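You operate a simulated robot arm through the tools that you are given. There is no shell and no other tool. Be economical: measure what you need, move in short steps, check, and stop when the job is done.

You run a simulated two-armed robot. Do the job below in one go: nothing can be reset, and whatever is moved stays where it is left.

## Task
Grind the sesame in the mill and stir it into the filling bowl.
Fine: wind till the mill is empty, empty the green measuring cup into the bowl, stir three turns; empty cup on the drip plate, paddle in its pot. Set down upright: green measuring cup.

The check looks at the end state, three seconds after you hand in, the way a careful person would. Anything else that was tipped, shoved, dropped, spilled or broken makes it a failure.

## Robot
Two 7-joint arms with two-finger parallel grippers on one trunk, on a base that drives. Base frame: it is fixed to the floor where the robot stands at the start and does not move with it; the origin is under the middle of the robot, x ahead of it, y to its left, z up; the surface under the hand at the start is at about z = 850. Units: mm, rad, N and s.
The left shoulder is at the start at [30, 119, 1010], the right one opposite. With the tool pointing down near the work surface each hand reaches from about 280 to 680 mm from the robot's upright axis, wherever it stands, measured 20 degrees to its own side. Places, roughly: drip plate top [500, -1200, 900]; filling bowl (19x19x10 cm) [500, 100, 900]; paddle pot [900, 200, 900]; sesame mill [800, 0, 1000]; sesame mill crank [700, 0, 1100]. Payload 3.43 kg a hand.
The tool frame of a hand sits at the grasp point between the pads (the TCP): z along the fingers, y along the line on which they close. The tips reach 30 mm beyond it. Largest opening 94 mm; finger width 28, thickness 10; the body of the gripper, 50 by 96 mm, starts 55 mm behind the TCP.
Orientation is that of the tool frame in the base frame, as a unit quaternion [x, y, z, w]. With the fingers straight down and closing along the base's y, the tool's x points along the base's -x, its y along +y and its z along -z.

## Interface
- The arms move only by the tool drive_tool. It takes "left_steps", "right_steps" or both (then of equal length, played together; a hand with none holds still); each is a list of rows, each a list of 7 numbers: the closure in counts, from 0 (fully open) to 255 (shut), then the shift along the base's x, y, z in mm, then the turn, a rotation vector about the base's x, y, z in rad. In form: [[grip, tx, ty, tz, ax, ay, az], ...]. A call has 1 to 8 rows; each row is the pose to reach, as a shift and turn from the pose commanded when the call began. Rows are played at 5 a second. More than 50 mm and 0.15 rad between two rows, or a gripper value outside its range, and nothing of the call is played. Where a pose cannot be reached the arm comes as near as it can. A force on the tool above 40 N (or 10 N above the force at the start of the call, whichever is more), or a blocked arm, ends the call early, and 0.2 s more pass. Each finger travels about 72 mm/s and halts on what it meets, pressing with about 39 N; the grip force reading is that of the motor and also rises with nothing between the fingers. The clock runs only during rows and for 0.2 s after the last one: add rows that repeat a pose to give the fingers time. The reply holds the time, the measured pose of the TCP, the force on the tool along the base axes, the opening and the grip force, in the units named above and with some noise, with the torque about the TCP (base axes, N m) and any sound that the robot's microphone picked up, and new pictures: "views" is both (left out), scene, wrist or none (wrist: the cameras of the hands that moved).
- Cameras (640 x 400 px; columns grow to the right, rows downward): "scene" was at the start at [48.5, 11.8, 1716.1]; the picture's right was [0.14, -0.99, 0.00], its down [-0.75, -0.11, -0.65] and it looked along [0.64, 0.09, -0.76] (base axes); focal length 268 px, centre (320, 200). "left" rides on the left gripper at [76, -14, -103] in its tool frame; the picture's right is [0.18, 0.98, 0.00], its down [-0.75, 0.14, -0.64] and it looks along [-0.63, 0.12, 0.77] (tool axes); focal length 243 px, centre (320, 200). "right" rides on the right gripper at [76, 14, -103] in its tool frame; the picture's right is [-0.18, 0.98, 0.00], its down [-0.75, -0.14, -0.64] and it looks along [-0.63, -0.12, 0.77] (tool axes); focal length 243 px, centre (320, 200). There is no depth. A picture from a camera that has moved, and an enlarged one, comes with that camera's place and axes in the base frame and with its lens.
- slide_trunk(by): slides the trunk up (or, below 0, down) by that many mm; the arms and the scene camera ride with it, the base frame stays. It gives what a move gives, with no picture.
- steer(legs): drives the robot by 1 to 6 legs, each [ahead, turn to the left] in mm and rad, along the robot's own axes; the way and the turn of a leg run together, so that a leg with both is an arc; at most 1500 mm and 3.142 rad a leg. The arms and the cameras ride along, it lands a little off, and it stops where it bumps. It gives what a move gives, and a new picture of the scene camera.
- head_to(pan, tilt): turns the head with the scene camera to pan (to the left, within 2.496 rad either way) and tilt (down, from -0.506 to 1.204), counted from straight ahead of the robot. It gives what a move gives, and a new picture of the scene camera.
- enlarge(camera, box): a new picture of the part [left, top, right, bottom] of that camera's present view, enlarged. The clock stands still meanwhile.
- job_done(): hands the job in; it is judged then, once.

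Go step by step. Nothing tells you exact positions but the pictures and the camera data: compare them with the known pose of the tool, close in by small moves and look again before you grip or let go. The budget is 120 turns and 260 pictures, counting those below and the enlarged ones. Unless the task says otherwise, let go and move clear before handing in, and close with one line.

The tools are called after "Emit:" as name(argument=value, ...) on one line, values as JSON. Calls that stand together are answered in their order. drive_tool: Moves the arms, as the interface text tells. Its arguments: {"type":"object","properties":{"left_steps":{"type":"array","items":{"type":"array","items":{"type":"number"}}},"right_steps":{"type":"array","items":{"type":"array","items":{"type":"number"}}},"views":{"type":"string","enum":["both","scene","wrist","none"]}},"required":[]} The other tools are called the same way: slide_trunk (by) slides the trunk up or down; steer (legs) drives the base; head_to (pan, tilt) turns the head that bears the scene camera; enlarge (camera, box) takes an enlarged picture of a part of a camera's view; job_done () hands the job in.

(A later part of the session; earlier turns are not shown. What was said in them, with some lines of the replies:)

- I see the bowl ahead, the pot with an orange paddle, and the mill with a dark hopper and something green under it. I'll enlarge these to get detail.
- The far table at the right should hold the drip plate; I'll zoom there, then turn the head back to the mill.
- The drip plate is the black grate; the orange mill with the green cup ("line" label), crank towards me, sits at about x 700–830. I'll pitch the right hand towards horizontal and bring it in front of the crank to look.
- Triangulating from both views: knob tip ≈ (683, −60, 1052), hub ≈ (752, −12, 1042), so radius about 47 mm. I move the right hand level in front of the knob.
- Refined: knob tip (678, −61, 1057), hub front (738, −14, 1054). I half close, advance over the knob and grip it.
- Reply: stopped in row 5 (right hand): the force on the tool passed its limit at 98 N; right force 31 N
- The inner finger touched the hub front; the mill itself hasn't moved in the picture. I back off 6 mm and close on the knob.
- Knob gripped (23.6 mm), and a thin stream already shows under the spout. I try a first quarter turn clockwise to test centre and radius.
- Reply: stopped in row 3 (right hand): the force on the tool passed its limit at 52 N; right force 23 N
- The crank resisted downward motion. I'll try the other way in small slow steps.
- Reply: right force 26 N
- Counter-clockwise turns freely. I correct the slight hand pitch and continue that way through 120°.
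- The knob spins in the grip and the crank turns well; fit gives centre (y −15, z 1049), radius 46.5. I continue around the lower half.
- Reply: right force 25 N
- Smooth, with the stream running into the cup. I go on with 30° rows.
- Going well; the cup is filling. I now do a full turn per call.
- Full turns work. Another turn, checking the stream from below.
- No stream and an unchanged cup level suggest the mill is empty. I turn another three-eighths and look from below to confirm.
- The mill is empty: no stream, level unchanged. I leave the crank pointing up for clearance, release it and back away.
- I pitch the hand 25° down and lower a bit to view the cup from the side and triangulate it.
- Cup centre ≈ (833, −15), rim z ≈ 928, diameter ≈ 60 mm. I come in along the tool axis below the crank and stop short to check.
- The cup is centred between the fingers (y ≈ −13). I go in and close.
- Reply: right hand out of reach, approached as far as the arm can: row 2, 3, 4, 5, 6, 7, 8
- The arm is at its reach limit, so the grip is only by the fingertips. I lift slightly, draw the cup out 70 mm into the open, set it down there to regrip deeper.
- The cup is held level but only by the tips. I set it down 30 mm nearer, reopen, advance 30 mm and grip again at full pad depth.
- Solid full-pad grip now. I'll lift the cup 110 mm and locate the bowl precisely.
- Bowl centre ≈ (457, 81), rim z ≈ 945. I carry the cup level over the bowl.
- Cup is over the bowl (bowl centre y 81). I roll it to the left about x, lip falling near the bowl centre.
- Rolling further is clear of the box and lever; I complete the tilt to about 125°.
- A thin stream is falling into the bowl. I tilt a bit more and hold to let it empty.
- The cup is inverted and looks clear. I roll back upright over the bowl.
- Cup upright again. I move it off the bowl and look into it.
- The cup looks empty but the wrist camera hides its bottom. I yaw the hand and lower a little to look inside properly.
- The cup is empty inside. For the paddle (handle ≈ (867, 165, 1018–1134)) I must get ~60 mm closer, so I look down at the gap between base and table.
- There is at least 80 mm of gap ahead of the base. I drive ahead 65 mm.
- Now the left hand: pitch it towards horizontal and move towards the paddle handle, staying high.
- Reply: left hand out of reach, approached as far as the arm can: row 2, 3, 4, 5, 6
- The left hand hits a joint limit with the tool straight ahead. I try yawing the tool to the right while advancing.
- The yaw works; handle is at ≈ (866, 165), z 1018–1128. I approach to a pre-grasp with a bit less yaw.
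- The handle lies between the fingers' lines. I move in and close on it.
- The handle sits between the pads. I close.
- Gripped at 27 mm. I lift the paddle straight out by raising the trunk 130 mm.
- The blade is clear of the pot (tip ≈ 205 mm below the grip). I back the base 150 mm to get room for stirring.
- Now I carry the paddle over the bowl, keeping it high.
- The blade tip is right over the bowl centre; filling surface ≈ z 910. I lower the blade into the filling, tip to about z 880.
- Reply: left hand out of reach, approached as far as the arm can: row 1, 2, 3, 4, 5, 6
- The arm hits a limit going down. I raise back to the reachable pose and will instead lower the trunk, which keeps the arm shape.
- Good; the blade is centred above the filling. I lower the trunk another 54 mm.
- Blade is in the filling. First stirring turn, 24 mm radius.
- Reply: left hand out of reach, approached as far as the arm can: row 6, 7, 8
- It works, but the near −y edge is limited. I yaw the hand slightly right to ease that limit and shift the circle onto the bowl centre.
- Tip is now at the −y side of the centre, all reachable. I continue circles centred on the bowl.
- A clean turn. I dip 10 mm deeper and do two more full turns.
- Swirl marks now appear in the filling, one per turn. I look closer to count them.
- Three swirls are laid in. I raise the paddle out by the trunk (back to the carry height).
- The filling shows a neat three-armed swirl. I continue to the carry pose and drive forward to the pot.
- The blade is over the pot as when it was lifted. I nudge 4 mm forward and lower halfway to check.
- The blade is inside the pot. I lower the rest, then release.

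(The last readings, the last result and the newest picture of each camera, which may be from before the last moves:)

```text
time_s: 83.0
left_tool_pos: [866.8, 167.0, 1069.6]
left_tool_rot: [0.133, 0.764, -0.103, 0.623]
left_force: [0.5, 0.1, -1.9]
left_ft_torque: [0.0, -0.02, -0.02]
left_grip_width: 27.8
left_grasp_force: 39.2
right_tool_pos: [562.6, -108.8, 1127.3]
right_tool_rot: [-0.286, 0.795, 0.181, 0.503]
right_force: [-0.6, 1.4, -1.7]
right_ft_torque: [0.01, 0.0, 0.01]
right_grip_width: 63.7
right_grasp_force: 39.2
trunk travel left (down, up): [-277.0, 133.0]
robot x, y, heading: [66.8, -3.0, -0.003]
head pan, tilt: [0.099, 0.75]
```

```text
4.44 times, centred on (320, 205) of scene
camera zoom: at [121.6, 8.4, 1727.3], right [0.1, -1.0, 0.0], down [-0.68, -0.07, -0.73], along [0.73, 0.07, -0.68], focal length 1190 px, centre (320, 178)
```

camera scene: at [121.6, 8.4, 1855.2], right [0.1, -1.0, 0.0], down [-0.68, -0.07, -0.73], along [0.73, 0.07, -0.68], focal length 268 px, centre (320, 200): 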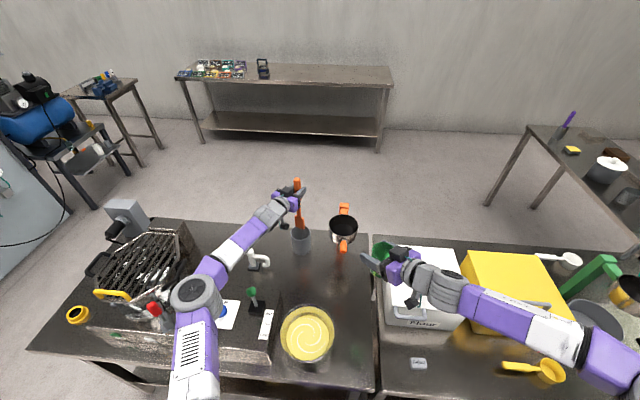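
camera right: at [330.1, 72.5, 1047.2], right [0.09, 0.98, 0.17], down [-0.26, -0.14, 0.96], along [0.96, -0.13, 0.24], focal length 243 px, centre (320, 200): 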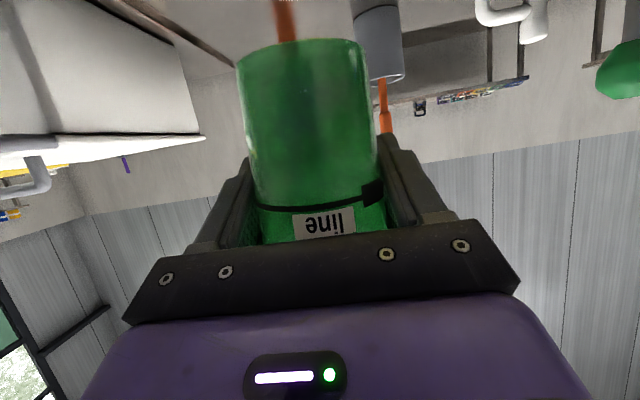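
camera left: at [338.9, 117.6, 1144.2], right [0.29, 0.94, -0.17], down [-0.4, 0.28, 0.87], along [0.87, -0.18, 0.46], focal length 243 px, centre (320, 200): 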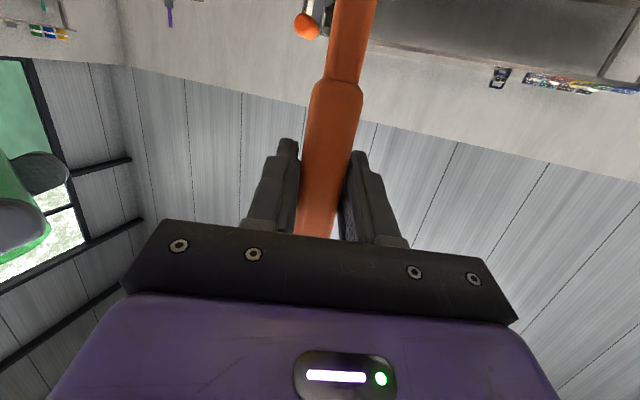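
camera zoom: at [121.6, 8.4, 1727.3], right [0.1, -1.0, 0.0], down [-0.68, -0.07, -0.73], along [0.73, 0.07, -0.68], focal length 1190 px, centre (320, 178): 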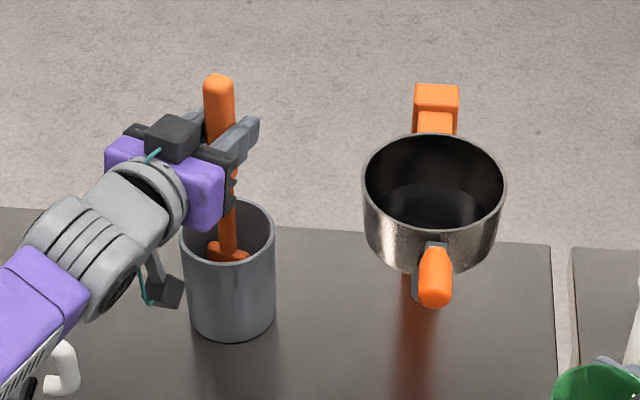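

Seated as before. I open and withdraw along the tool axis.

Emit:
drive_tool(left_steps=[[150, 0, 0, 0, 0, 0, 0], [60, 0, 0, 0, 0, 0, 0], [0, 0, 0, 0, 0, 0, 0], [0, 0, 0, 0, 0, 0, 0], [0, -18, 7, 0, 0, 0, 0], [0, -46, 16, 0, 0, 0, 0], [0, -80, 27, 5, 0, 0, 0], [0, -110, 36, 20, 0, 0, 0]])

Emit:
enlarge(camera="scene", box=[260, 160, 380, 250])

```text
time_s: 84.8
left_tool_pos: [754.9, 201.9, 1091.4]
left_tool_rot: [0.134, 0.763, -0.104, 0.624]
left_force: [0.4, -0.6, 0.5]
left_ft_torque: [0.02, -0.01, 0.0]
left_grip_width: 93.9
left_grasp_force: 0.0
right_tool_pos: [561.9, -108.5, 1127.5]
right_tool_rot: [-0.286, 0.795, 0.181, 0.503]
right_force: [-0.4, 0.4, -0.6]
right_ft_torque: [-0.01, -0.02, -0.01]
right_grip_width: 63.6
right_grasp_force: 38.9
trunk travel left (down, up): [-277.0, 133.0]
robot x, y, heading: [64.3, 2.6, -0.006]
head pan, tilt: [0.099, 0.75]
camera scene: at [120.5, 8.7, 1727.3], right [0.1, -1.0, 0.0], down [-0.68, -0.07, -0.73], along [0.73, 0.07, -0.68], focal length 268 px, centre (320, 200)
camera left: at [640.4, 228.0, 1038.1], right [0.29, 0.94, -0.17], down [-0.41, 0.28, 0.87], along [0.87, -0.18, 0.46], focal length 243 px, centre (320, 200)
```

scene: 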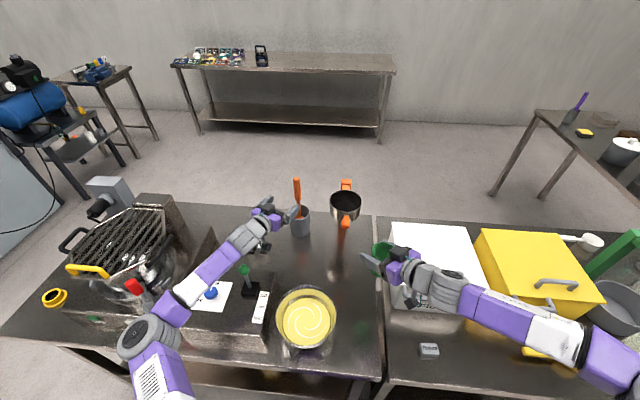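
left: 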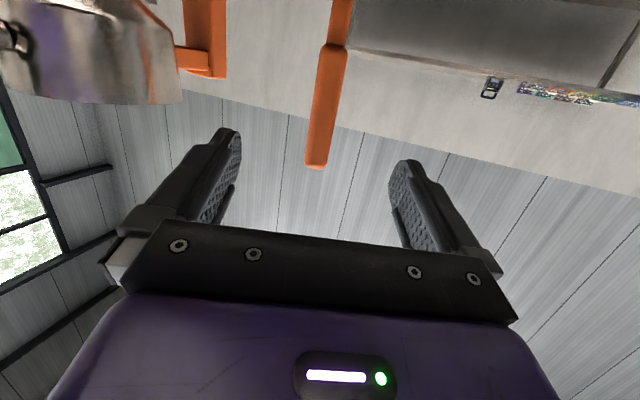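

```text
4.44 times, centred on (320, 205) of scene
camera zoom: at [120.5, 8.7, 1727.3], right [0.1, -1.0, 0.0], down [-0.68, -0.07, -0.73], along [0.73, 0.07, -0.68], focal length 1190 px, centre (320, 178)
```

zoom: 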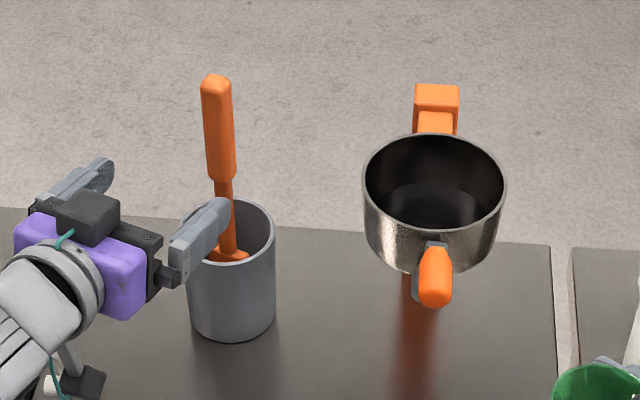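

The paddle stands in its pot, and the sesame mill and bowl are undisturbed. I draw the left arm back and up, and bring the cup hand to a compact travel pose with yaw back to straight.

Emit:
drive_tool(left_steps=[[0, -30, 5, 25, 0, 0, 0], [0, -70, 10, 50, 0, 0, 0], [0, -110, 15, 75, 0, 0, 0], [0, -150, 20, 100, 0, 0, 0], [0, -190, 25, 120, 0, 0, 0], [0, -230, 30, 135, 0, 0, 0], [0, -265, 35, 145, 0, 0, 0], [0, -280, 40, 150, 0, 0, 0]], right_steps=[[255, -15, -4, 10, 0, 0, -0.09], [255, -30, -8, 20, 0, 0, -0.18], [255, -45, -12, 30, 0, 0, -0.27], [255, -60, -16, 40, 0, 0, -0.36], [255, -75, -20, 50, 0, 0, -0.45], [255, -90, -24, 60, 0, 0, -0.54], [255, -105, -28, 70, 0, 0, -0.63], [255, -120, -32, 70, 0, 0, -0.7]], views="scene")

Emit:
enlarge(camera="scene", box=[270, 250, 400, 340])

```text
time_s: 86.5
left_tool_pos: [476.7, 241.9, 1241.9]
left_tool_rot: [0.134, 0.764, -0.104, 0.623]
left_force: [-0.2, 0.3, 0.5]
left_ft_torque: [-0.01, -0.03, -0.01]
left_grip_width: 94.0
left_grasp_force: 0.1
right_tool_pos: [474.8, -134.5, 1222.0]
right_tool_rot: [0.004, 0.845, -0.003, 0.534]
right_force: [0.7, -0.2, -1.3]
right_ft_torque: [-0.01, -0.04, -0.02]
right_grip_width: 63.5
right_grasp_force: 39.3
right hand out of reach, approached as far as the arm can: row 5, 6, 7, 8
trunk travel left (down, up): [-277.0, 133.0]
robot x, y, heading: [68.3, -1.3, -0.0]
head pan, tilt: [0.099, 0.75]
camera scene: at [121.2, 8.8, 1727.2], right [0.1, -1.0, 0.0], down [-0.68, -0.07, -0.73], along [0.73, 0.07, -0.68], focal length 268 px, centre (320, 200)
```

scene: 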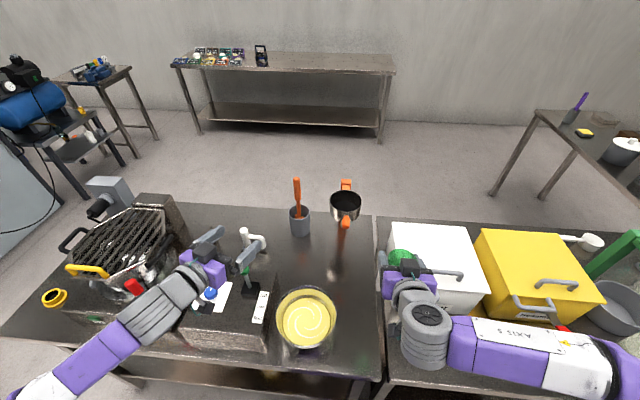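

```text
4.44 times, centred on (335, 295) of scene
camera zoom: at [121.2, 8.8, 1727.2], right [0.1, -1.0, 0.0], down [-0.68, -0.07, -0.73], along [0.73, 0.07, -0.68], focal length 1190 px, centre (253, -222)
```

zoom: 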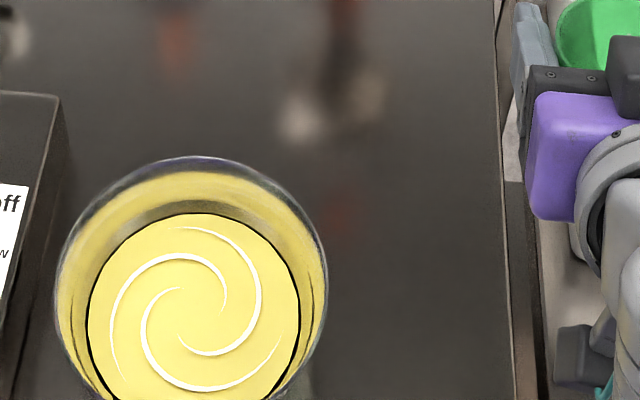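

All good at the bowl. Before driving I look behind and to the right.

Emit:
head_to(pan=-2.4, tilt=0.6)

Emit:
head_to(pan=-1.3, tilt=0.6)

```text
time_s: 88.8
left_tool_pos: [477.8, 241.1, 1241.6]
left_tool_rot: [0.133, 0.764, -0.103, 0.623]
left_force: [-0.7, -0.7, -0.4]
left_ft_torque: [0.0, 0.0, -0.01]
left_grip_width: 94.0
left_grasp_force: 0.0
right_tool_pos: [474.1, -134.1, 1221.6]
right_tool_rot: [0.004, 0.845, -0.002, 0.534]
right_force: [0.1, -0.5, -2.2]
right_ft_torque: [0.02, -0.02, -0.02]
right_grip_width: 63.7
right_grasp_force: 39.2
trunk travel left (down, up): [-277.0, 133.0]
robot x, y, heading: [66.4, 1.9, -0.0]
head pan, tilt: [-2.4, 0.6]
camera scene: at [-26.3, -59.2, 1740.1], right [-0.67, 0.74, 0.0], down [0.42, 0.38, -0.83], along [-0.61, -0.56, -0.56], focal length 268 px, centre (320, 200)
```

scene: 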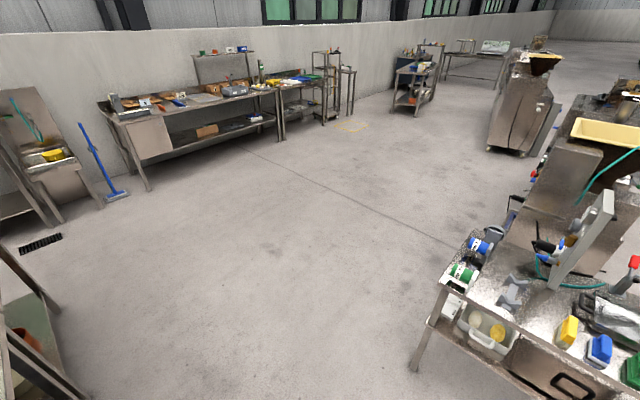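

```text
time_s: 90.2
left_tool_pos: [477.1, 241.6, 1240.8]
left_tool_rot: [0.134, 0.764, -0.103, 0.622]
left_force: [-0.7, -0.7, -0.2]
left_ft_torque: [0.03, 0.0, 0.0]
left_grip_width: 93.7
left_grasp_force: 0.0
right_tool_pos: [473.3, -135.5, 1221.7]
right_tool_rot: [0.004, 0.846, -0.002, 0.534]
right_force: [0.3, 0.6, -0.9]
right_ft_torque: [0.0, 0.0, -0.03]
right_grip_width: 63.8
right_grasp_force: 39.4
trunk travel left (down, up): [-277.0, 133.0]
robot x, y, heading: [65.5, -0.7, -0.004]
head pan, tilt: [-1.3, 0.6]
camera scene: at [62.3, -84.9, 1740.1], right [-0.96, -0.26, 0.0], down [-0.15, 0.54, -0.83], along [0.22, -0.8, -0.56], focal length 268 px, centre (320, 200)
```

scene: 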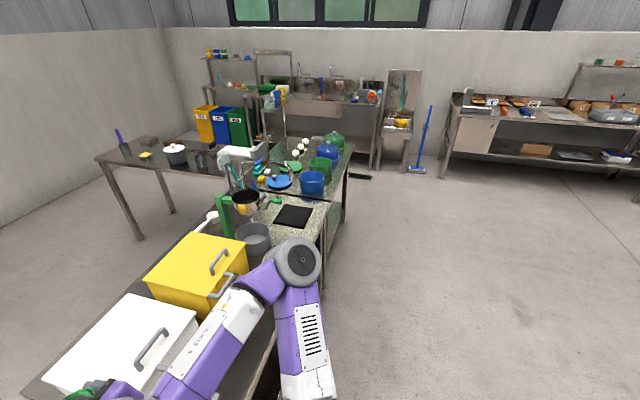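

A table stands behind at x ≈ −760, so I only back up 265 mm, turn right in place, drive along the bench, and turn back to face it.

Emit:
steer(legs=[[-265, 0], [0, -1.571], [1100, 0], [0, 1.571]])

Emit:
head_to(pan=0.0, tilt=0.75)

```text
time_s: 105.0
left_tool_pos: [221.5, -853.4, 1241.2]
left_tool_rot: [0.121, 0.766, -0.093, 0.625]
left_force: [-0.3, 0.1, -0.2]
left_ft_torque: [0.01, 0.04, -0.03]
left_grip_width: 94.2
left_grasp_force: 0.1
right_tool_pos: [231.5, -1228.3, 1221.7]
right_tool_rot: [-0.01, 0.845, 0.007, 0.534]
right_force: [0.8, -0.4, -1.4]
right_ft_torque: [0.0, -0.04, -0.01]
right_grip_width: 63.4
right_grasp_force: 38.8
trunk travel left (down, up): [-277.0, 133.0]
robot x, y, heading: [-177.1, -1111.4, 0.031]
head pan, tilt: [-1.3, 0.6]
camera scene: at [-183.1, -1192.2, 1740.1], right [-0.96, -0.3, 0.0], down [-0.17, 0.54, -0.83], along [0.24, -0.79, -0.56], focal length 268 px, centre (320, 200)
```

scene: 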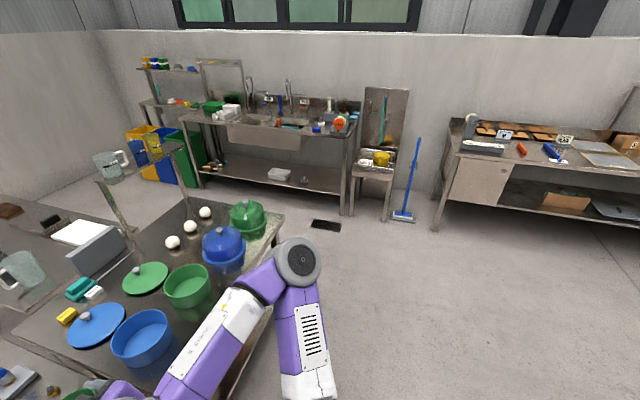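

```text
time_s: 106.4
left_tool_pos: [221.2, -852.6, 1242.1]
left_tool_rot: [0.121, 0.766, -0.093, 0.624]
left_force: [1.0, -1.0, -0.2]
left_ft_torque: [-0.02, -0.01, -0.03]
left_grip_width: 93.9
left_grasp_force: 0.0
right_tool_pos: [229.8, -1228.8, 1221.8]
right_tool_rot: [-0.01, 0.845, 0.007, 0.534]
right_force: [-0.6, 0.5, -1.9]
right_ft_torque: [0.0, -0.03, 0.0]
right_grip_width: 63.3
right_grasp_force: 39.5
trunk travel left (down, up): [-277.0, 133.0]
robot x, y, heading: [-178.0, -1108.8, 0.034]
head pan, tilt: [0.0, 0.75]
camera scene: at [-126.3, -1105.5, 1727.2], right [0.03, -1.0, 0.0], down [-0.68, -0.02, -0.73], along [0.73, 0.02, -0.68], focal length 268 px, centre (320, 200)
```

scene: 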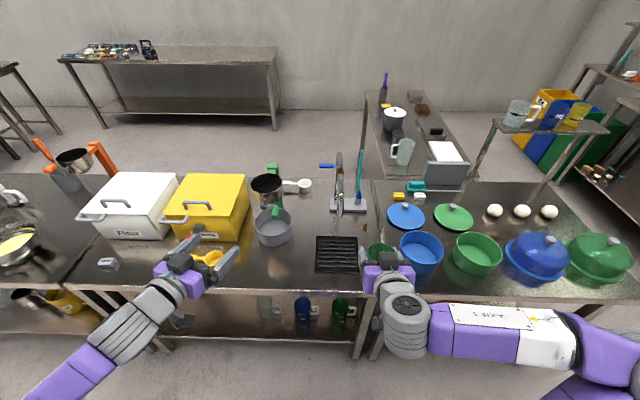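

The drip plate is ahead at ≈ (496, −1155). I zoom to see the faucet and plate.

Emit:
enlarge(camera="scene", box=[260, 150, 400, 285])

```text
2.96 times, centred on (330, 218) of scene
camera zoom: at [-126.3, -1105.5, 1727.2], right [0.03, -1.0, 0.0], down [-0.68, -0.02, -0.73], along [0.73, 0.02, -0.68], focal length 794 px, centre (290, 148)
```

zoom: 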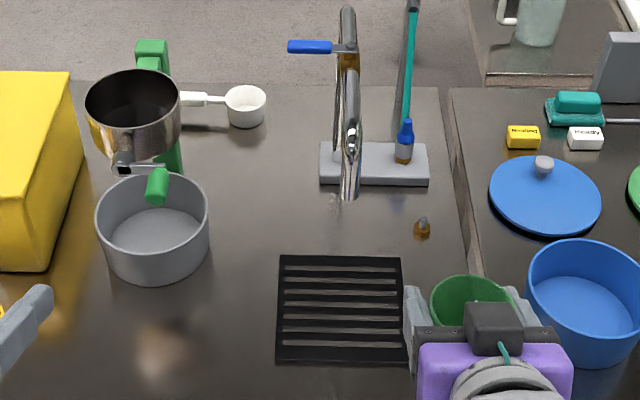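

The plate is about 165 mm square centred at (498, −1155). I carry the cup above it, stopping with its base well clear.

Emit:
drive_tool(right_steps=[[255, 32, 12, -26, 0, 0, 0], [255, 64, 24, -52, 0, 0, 0], [255, 96, 36, -80, 0, 0, 0], [255, 128, 46, -108, 0, 0, 0], [255, 160, 54, -136, 0, 0, 0], [255, 192, 62, -164, 0, 0, 0], [255, 224, 69, -192, 0, 0, 0], [255, 254, 74, -222, 0, 0, 0]])

Emit:
enlarge(camera="scene", box=[280, 170, 410, 285])

```text
time_s: 108.2
left_tool_pos: [221.3, -852.9, 1241.7]
left_tool_rot: [0.121, 0.766, -0.093, 0.624]
left_force: [0.2, -0.2, -0.1]
left_ft_torque: [0.03, 0.02, 0.01]
left_grip_width: 93.9
left_grasp_force: 0.1
right_tool_pos: [487.4, -1154.9, 996.7]
right_tool_rot: [-0.01, 0.845, 0.007, 0.535]
right_force: [0.1, -0.5, -1.5]
right_ft_torque: [0.0, -0.03, -0.05]
right_grip_width: 63.5
right_grasp_force: 38.9
trunk travel left (down, up): [-277.0, 133.0]
robot x, y, heading: [-182.6, -1110.1, 0.031]
head pan, tilt: [0.0, 0.75]
camera scene: at [-125.2, -1105.2, 1727.2], right [0.03, -1.0, 0.0], down [-0.68, -0.02, -0.73], along [0.73, 0.02, -0.68], focal length 268 px, centre (320, 200)
camera right: at [361.3, -1144.0, 972.2], right [0.06, 0.98, 0.17], down [-0.25, -0.15, 0.96], along [0.97, -0.1, 0.24], focal length 243 px, centre (320, 200)
```

scene: 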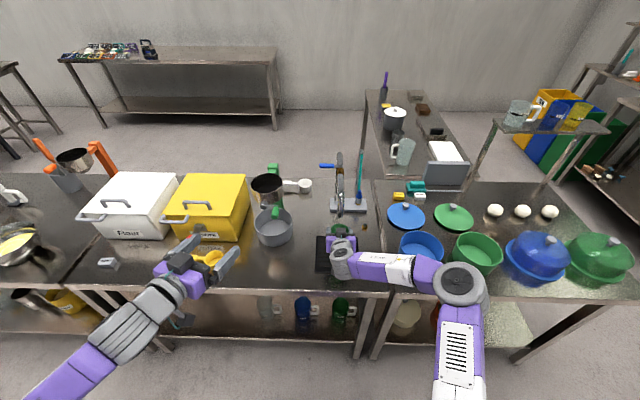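
right: 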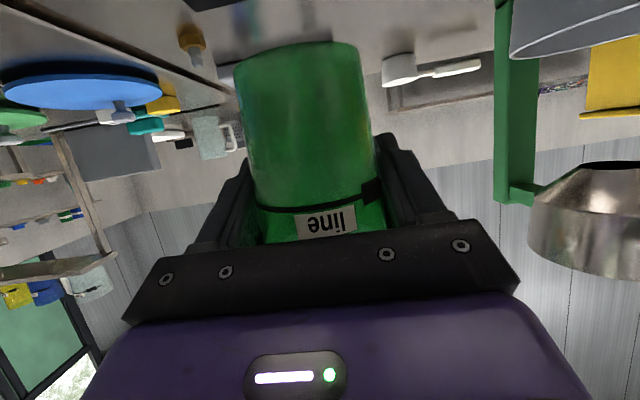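

```text
3.48 times, centred on (345, 228) of scene
camera zoom: at [-125.2, -1105.2, 1727.2], right [0.03, -1.0, 0.0], down [-0.68, -0.02, -0.73], along [0.73, 0.02, -0.68], focal length 932 px, centre (233, 104)
```

zoom: 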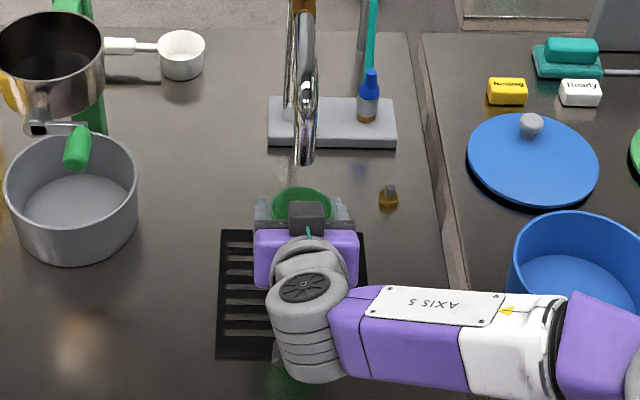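

The cup is above the plate centre. I lower most of the way.

Emit:
drive_tool(right_steps=[[255, 3, 0, -20, 0, 0, 0], [255, 3, 0, -40, 0, 0, 0], [255, 3, 0, -56, 0, 0, 0], [255, 3, 0, -60, 0, 0, 0], [255, 3, 0, -60, 0, 0, 0]], views="wrist")

Emit:
enlarge(camera="right", box=[180, 0, 440, 160])

```text
time_s: 109.4
left_tool_pos: [220.6, -851.7, 1241.6]
left_tool_rot: [0.121, 0.766, -0.093, 0.624]
left_force: [-0.1, -0.1, 0.0]
left_ft_torque: [0.01, 0.01, 0.03]
left_grip_width: 93.9
left_grasp_force: 0.0
right_tool_pos: [487.6, -1154.7, 938.7]
right_tool_rot: [-0.01, 0.845, 0.006, 0.535]
right_force: [-0.2, 0.5, -1.1]
right_ft_torque: [-0.01, -0.02, 0.01]
right_grip_width: 63.7
right_grasp_force: 38.9
trunk travel left (down, up): [-277.0, 133.0]
robot x, y, heading: [-179.6, -1105.8, 0.032]
head pan, tilt: [0.0, 0.75]
camera right: at [363.1, -1143.6, 914.3], right [0.06, 0.98, 0.17], down [-0.25, -0.15, 0.96], along [0.97, -0.1, 0.24], focal length 243 px, centre (320, 200)
```

right: 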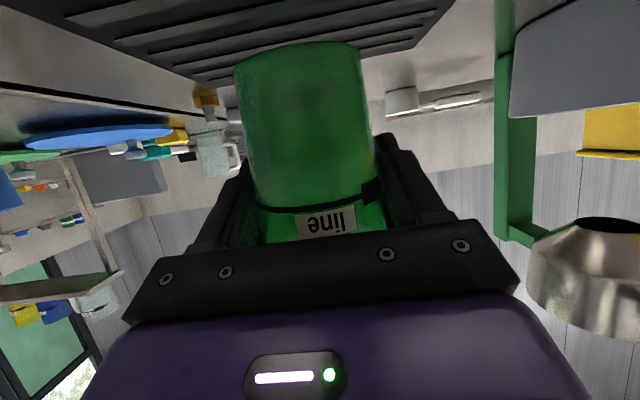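

```text
2.46 times, centred on (310, 80) of right
camera zoom: at [363.1, -1143.6, 914.3], right [0.06, 0.98, 0.17], down [-0.25, -0.15, 0.96], along [0.97, -0.1, 0.24], focal length 597 px, centre (345, 495)
```

zoom: 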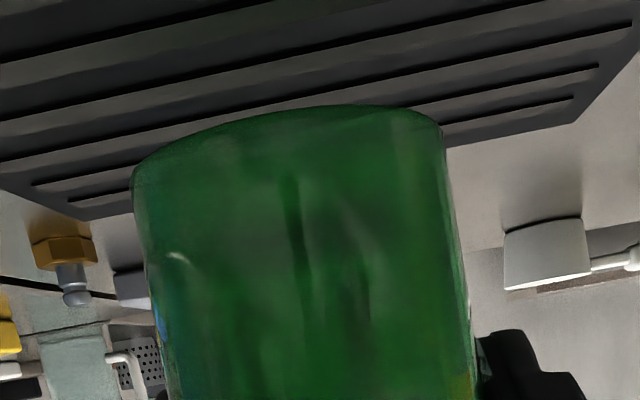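

Plate top ≈ z 860, so about 20 mm remain. I lower 16 mm then creep.

Emit:
drive_tool(right_steps=[[255, 2, 0, -8, 0, 0, 0], [255, 2, 0, -14, 0, 0, 0], [255, 2, 0, -17, 0, 0, 0], [255, 2, 0, -17, 0, 0, 0]], views="none")

Emit:
enlarge(camera="right", box=[180, 0, 440, 160])

```text
time_s: 110.4
left_tool_pos: [220.5, -853.2, 1240.9]
left_tool_rot: [0.121, 0.766, -0.093, 0.624]
left_force: [-0.5, 0.8, 0.2]
left_ft_torque: [0.01, 0.02, 0.0]
left_grip_width: 93.8
left_grasp_force: 0.1
right_tool_pos: [491.3, -1154.3, 921.9]
right_tool_rot: [-0.009, 0.845, 0.006, 0.535]
right_force: [0.0, 0.7, -1.4]
right_ft_torque: [-0.01, 0.01, -0.01]
right_grip_width: 63.6
right_grasp_force: 39.0
trunk travel left (down, up): [-277.0, 133.0]
robot x, y, heading: [-180.1, -1108.3, 0.026]
head pan, tilt: [0.0, 0.75]
```

```text
2.46 times, centred on (310, 80) of right
camera zoom: at [364.1, -1143.3, 897.9], right [0.06, 0.98, 0.17], down [-0.25, -0.15, 0.96], along [0.97, -0.1, 0.24], focal length 597 px, centre (345, 495)
```

zoom: 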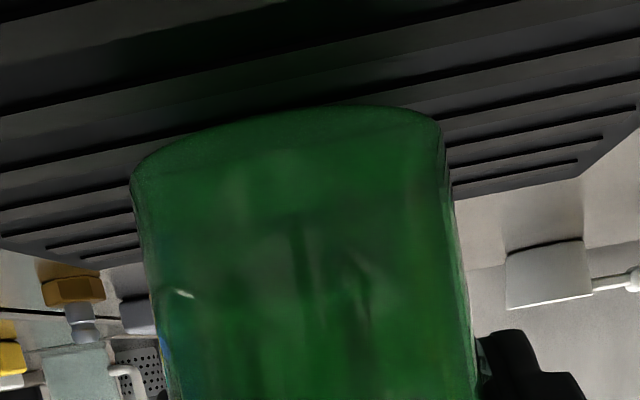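

Still no contact. I creep down 2 mm per row, watching the force.

Emit:
drive_tool(right_steps=[[255, 0, 0, -2, 0, 0, 0], [255, 0, 0, -3, 0, 0, 0], [255, 0, 0, -4, 0, 0, 0], [255, 0, 0, -4, 0, 0, 0]], views="none")

Emit:
enlarge(camera="right", box=[180, 0, 440, 160])

```text
time_s: 111.4
left_tool_pos: [221.5, -852.3, 1242.2]
left_tool_rot: [0.121, 0.766, -0.093, 0.624]
left_force: [-0.7, 0.8, 0.6]
left_ft_torque: [0.02, -0.01, -0.04]
left_grip_width: 93.7
left_grasp_force: 0.0
right_tool_pos: [489.0, -1155.3, 918.0]
right_tool_rot: [-0.01, 0.845, 0.007, 0.534]
right_force: [0.3, -0.2, -0.6]
right_ft_torque: [-0.04, -0.05, 0.02]
right_grip_width: 63.5
right_grasp_force: 39.3
trunk travel left (down, up): [-277.0, 133.0]
robot x, y, heading: [-182.4, -1106.4, 0.028]
head pan, tilt: [0.0, 0.75]
```

```text
2.46 times, centred on (310, 80) of right
camera zoom: at [363.5, -1143.4, 894.1], right [0.06, 0.98, 0.17], down [-0.25, -0.15, 0.96], along [0.97, -0.1, 0.24], focal length 597 px, centre (345, 495)
```

zoom: 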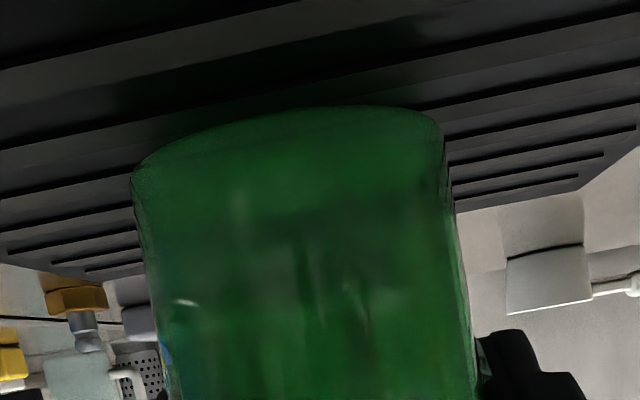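

Close to contact. Another few mm in small calls.

Emit:
drive_tool(right_steps=[[255, 0, 0, -1, 0, 0, 0], [255, 0, 0, -2, 0, 0, 0], [255, 0, 0, -2, 0, 0, 0]], views="none")

Emit:
drive_tool(right_steps=[[255, 0, 0, -1, 0, 0, 0], [255, 0, 0, -2, 0, 0, 0], [255, 0, 0, -2, 0, 0, 0]], views="none")

```text
time_s: 112.2
left_tool_pos: [220.9, -853.0, 1241.9]
left_tool_rot: [0.121, 0.766, -0.093, 0.624]
left_force: [0.3, 0.4, -0.1]
left_ft_torque: [-0.04, 0.01, 0.04]
left_grip_width: 94.1
left_grasp_force: 0.1
right_tool_pos: [488.3, -1154.6, 916.6]
right_tool_rot: [-0.009, 0.845, 0.006, 0.535]
right_force: [0.3, 0.9, -0.8]
right_ft_torque: [0.0, 0.01, 0.01]
right_grip_width: 63.5
right_grasp_force: 38.6
trunk travel left (down, up): [-277.0, 133.0]
robot x, y, heading: [-181.6, -1109.5, 0.034]
head pan, tilt: [0.0, 0.75]
```

```text
time_s: 113.0
left_tool_pos: [220.7, -853.0, 1240.8]
left_tool_rot: [0.121, 0.766, -0.093, 0.625]
left_force: [-0.8, 0.6, 0.8]
left_ft_torque: [0.0, -0.01, 0.0]
left_grip_width: 94.2
left_grasp_force: 0.1
right_tool_pos: [487.8, -1154.8, 914.4]
right_tool_rot: [-0.01, 0.845, 0.007, 0.535]
right_force: [-0.1, -0.1, 1.2]
right_ft_torque: [-0.01, 0.01, 0.01]
right_grip_width: 63.5
right_grasp_force: 38.9
trunk travel left (down, up): [-277.0, 133.0]
robot x, y, heading: [-178.7, -1108.4, 0.032]
head pan, tilt: [0.0, 0.75]
```

The vertical force turned from −1 to +1.2 N, so contact is starting. One more millimetre, to be sure.

Emit:
drive_tool(right_steps=[[255, 0, 0, -1, 0, 0, 0], [255, 0, 0, -1.5, 0, 0, 0], [255, 0, 0, -1.5, 0, 0, 0]], views="none")

```text
time_s: 113.8
left_tool_pos: [219.3, -852.3, 1241.9]
left_tool_rot: [0.121, 0.766, -0.093, 0.624]
left_force: [-0.6, -0.4, 0.7]
left_ft_torque: [0.04, 0.0, 0.01]
left_grip_width: 93.8
left_grasp_force: 0.0
right_tool_pos: [488.4, -1154.4, 914.5]
right_tool_rot: [-0.01, 0.844, 0.007, 0.536]
right_force: [1.9, 2.3, 8.2]
right_ft_torque: [0.1, 0.03, -0.01]
right_grip_width: 63.7
right_grasp_force: 38.7
trunk travel left (down, up): [-277.0, 133.0]
robot x, y, heading: [-179.9, -1106.0, 0.029]
head pan, tilt: [0.0, 0.75]
```

Contact confirmed (8 N). I ease up 1 mm, open slowly, and look.

Emit:
drive_tool(right_steps=[[255, 0, 0, 1, 0, 0, 0], [100, 0, 0, 1, 0, 0, 0], [40, 0, 0, 1, 0, 0, 0], [0, 0, 0, 1, 0, 0, 0], [0, 0, 0, 1, 0, 0, 0]], views="wrist")

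```text
time_s: 115.0
left_tool_pos: [220.0, -852.8, 1241.5]
left_tool_rot: [0.121, 0.766, -0.093, 0.624]
left_force: [-0.8, 0.8, -0.2]
left_ft_torque: [0.02, -0.03, 0.0]
left_grip_width: 93.9
left_grasp_force: 0.1
right_tool_pos: [489.3, -1155.7, 914.3]
right_tool_rot: [-0.011, 0.845, 0.008, 0.535]
right_force: [-0.4, -1.1, -1.0]
right_ft_torque: [0.0, 0.01, -0.01]
right_grip_width: 94.0
right_grasp_force: 0.0
trunk travel left (down, up): [-277.0, 133.0]
robot x, y, heading: [-182.7, -1109.2, 0.028]
head pan, tilt: [0.0, 0.75]
camera right: at [363.1, -1143.7, 889.4], right [0.06, 0.98, 0.17], down [-0.25, -0.15, 0.96], along [0.97, -0.1, 0.24], focal length 243 px, centre (320, 200)
```

right: 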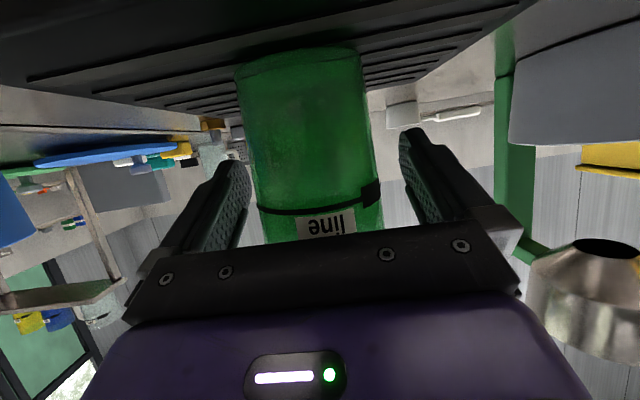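

The cup stands free between the open fingers. I withdraw along the tool axis.

Emit:
drive_tool(right_steps=[[0, -18, -0.5, 8, 0, 0, 0], [0, -45, -1.2, 21, 0, 0, 0], [0, -80, -2.2, 40, 0, 0, 0], [0, -120, -3, 65, 0, 0, 0], [0, -160, -3, 90, 0, 0, 0], [0, -160, -3, 90, 0, 0, 0]])

Emit:
enlarge(camera="scene", box=[270, 180, 400, 285])

Emit:
enlarge(camera="scene", box=[310, 220, 365, 265])

Emit:
enlarge(camera="scene", box=[0, 120, 140, 280])

```text
time_s: 116.4
left_tool_pos: [220.8, -852.9, 1241.0]
left_tool_rot: [0.121, 0.766, -0.093, 0.625]
left_force: [-0.3, -0.3, 0.2]
left_ft_torque: [-0.02, 0.01, -0.03]
left_grip_width: 94.1
left_grasp_force: 0.1
right_tool_pos: [328.7, -1158.2, 1003.1]
right_tool_rot: [-0.011, 0.845, 0.008, 0.534]
right_force: [1.2, 0.2, -0.4]
right_ft_torque: [-0.01, 0.0, 0.0]
right_grip_width: 93.9
right_grasp_force: 0.0
trunk travel left (down, up): [-277.0, 133.0]
robot x, y, heading: [-182.7, -1108.1, 0.03]
head pan, tilt: [0.0, 0.75]
camera scene: at [-125.7, -1105.5, 1727.2], right [0.03, -1.0, 0.0], down [-0.68, -0.02, -0.73], along [0.73, 0.02, -0.68], focal length 268 px, centre (320, 200)
camera right: at [202.2, -1146.7, 978.7], right [0.06, 0.98, 0.17], down [-0.25, -0.15, 0.96], along [0.97, -0.1, 0.24], focal length 243 px, centre (320, 200)
```

scene: 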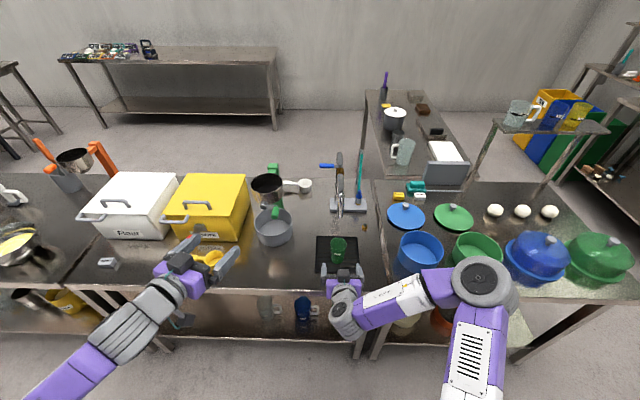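
right: 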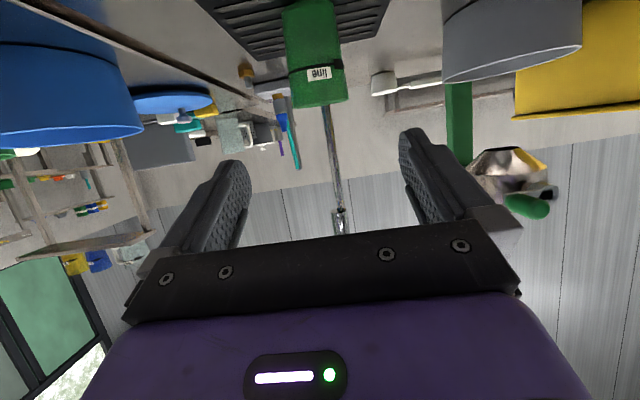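

```text
3.81 times, centred on (335, 232) of scene
camera zoom: at [-125.7, -1105.5, 1727.2], right [0.03, -1.0, 0.0], down [-0.68, -0.02, -0.73], along [0.73, 0.02, -0.68], focal length 1020 px, centre (263, 76)
```

zoom: 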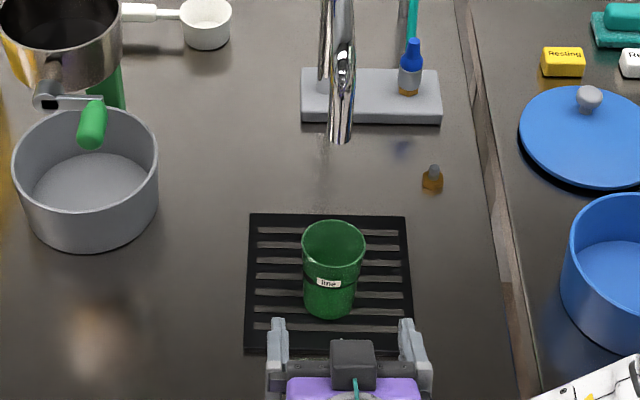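

```text
8.89 times, centred on (338, 242) of scene
camera zoom: at [-125.7, -1105.5, 1727.2], right [0.03, -1.0, 0.0], down [-0.68, -0.02, -0.73], along [0.73, 0.02, -0.68], focal length 2381 px, centre (164, -178)
```

zoom: 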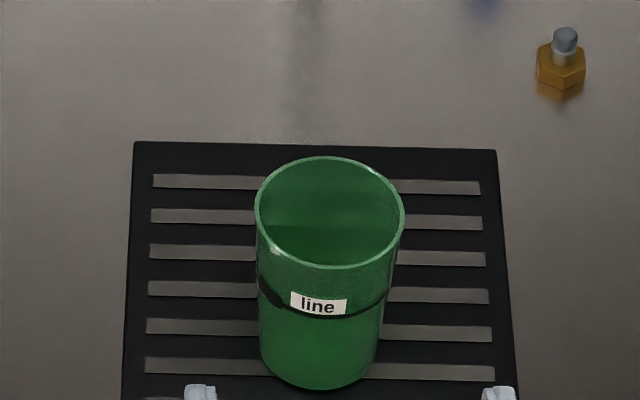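

```text
2.50 times, centred on (70, 200) of scene
camera zoom: at [-125.7, -1105.5, 1727.2], right [0.03, -1.0, 0.0], down [-0.68, -0.02, -0.73], along [0.73, 0.02, -0.68], focal length 670 px, centre (945, 200)
```

zoom: 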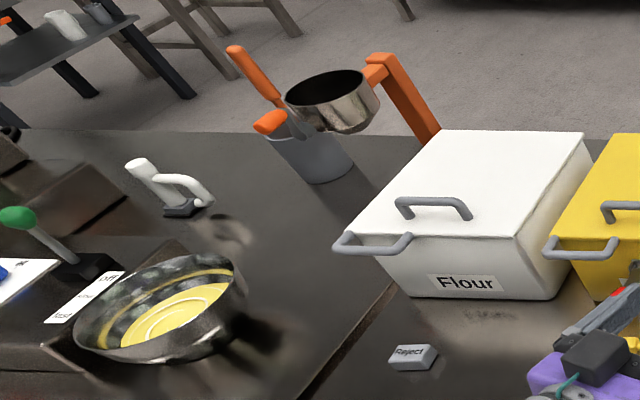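

The empty cup stands upright on the drip plate, the paddle is in its pot, the mill is empty, the bowl is stirred, and both hands are clear. I hand the job in.

Emit:
job_done()

```text
The job is handed in.
```

I wound the sesame mill until it was empty and poured the green cup into the filling bowl. Then I stirred, set the empty cup upright on the drip plate, and returned the paddle to its pot. By hand count I made nearly four turns rather than three: my first, shallow turn left no mark, and the filling shows three swirls.
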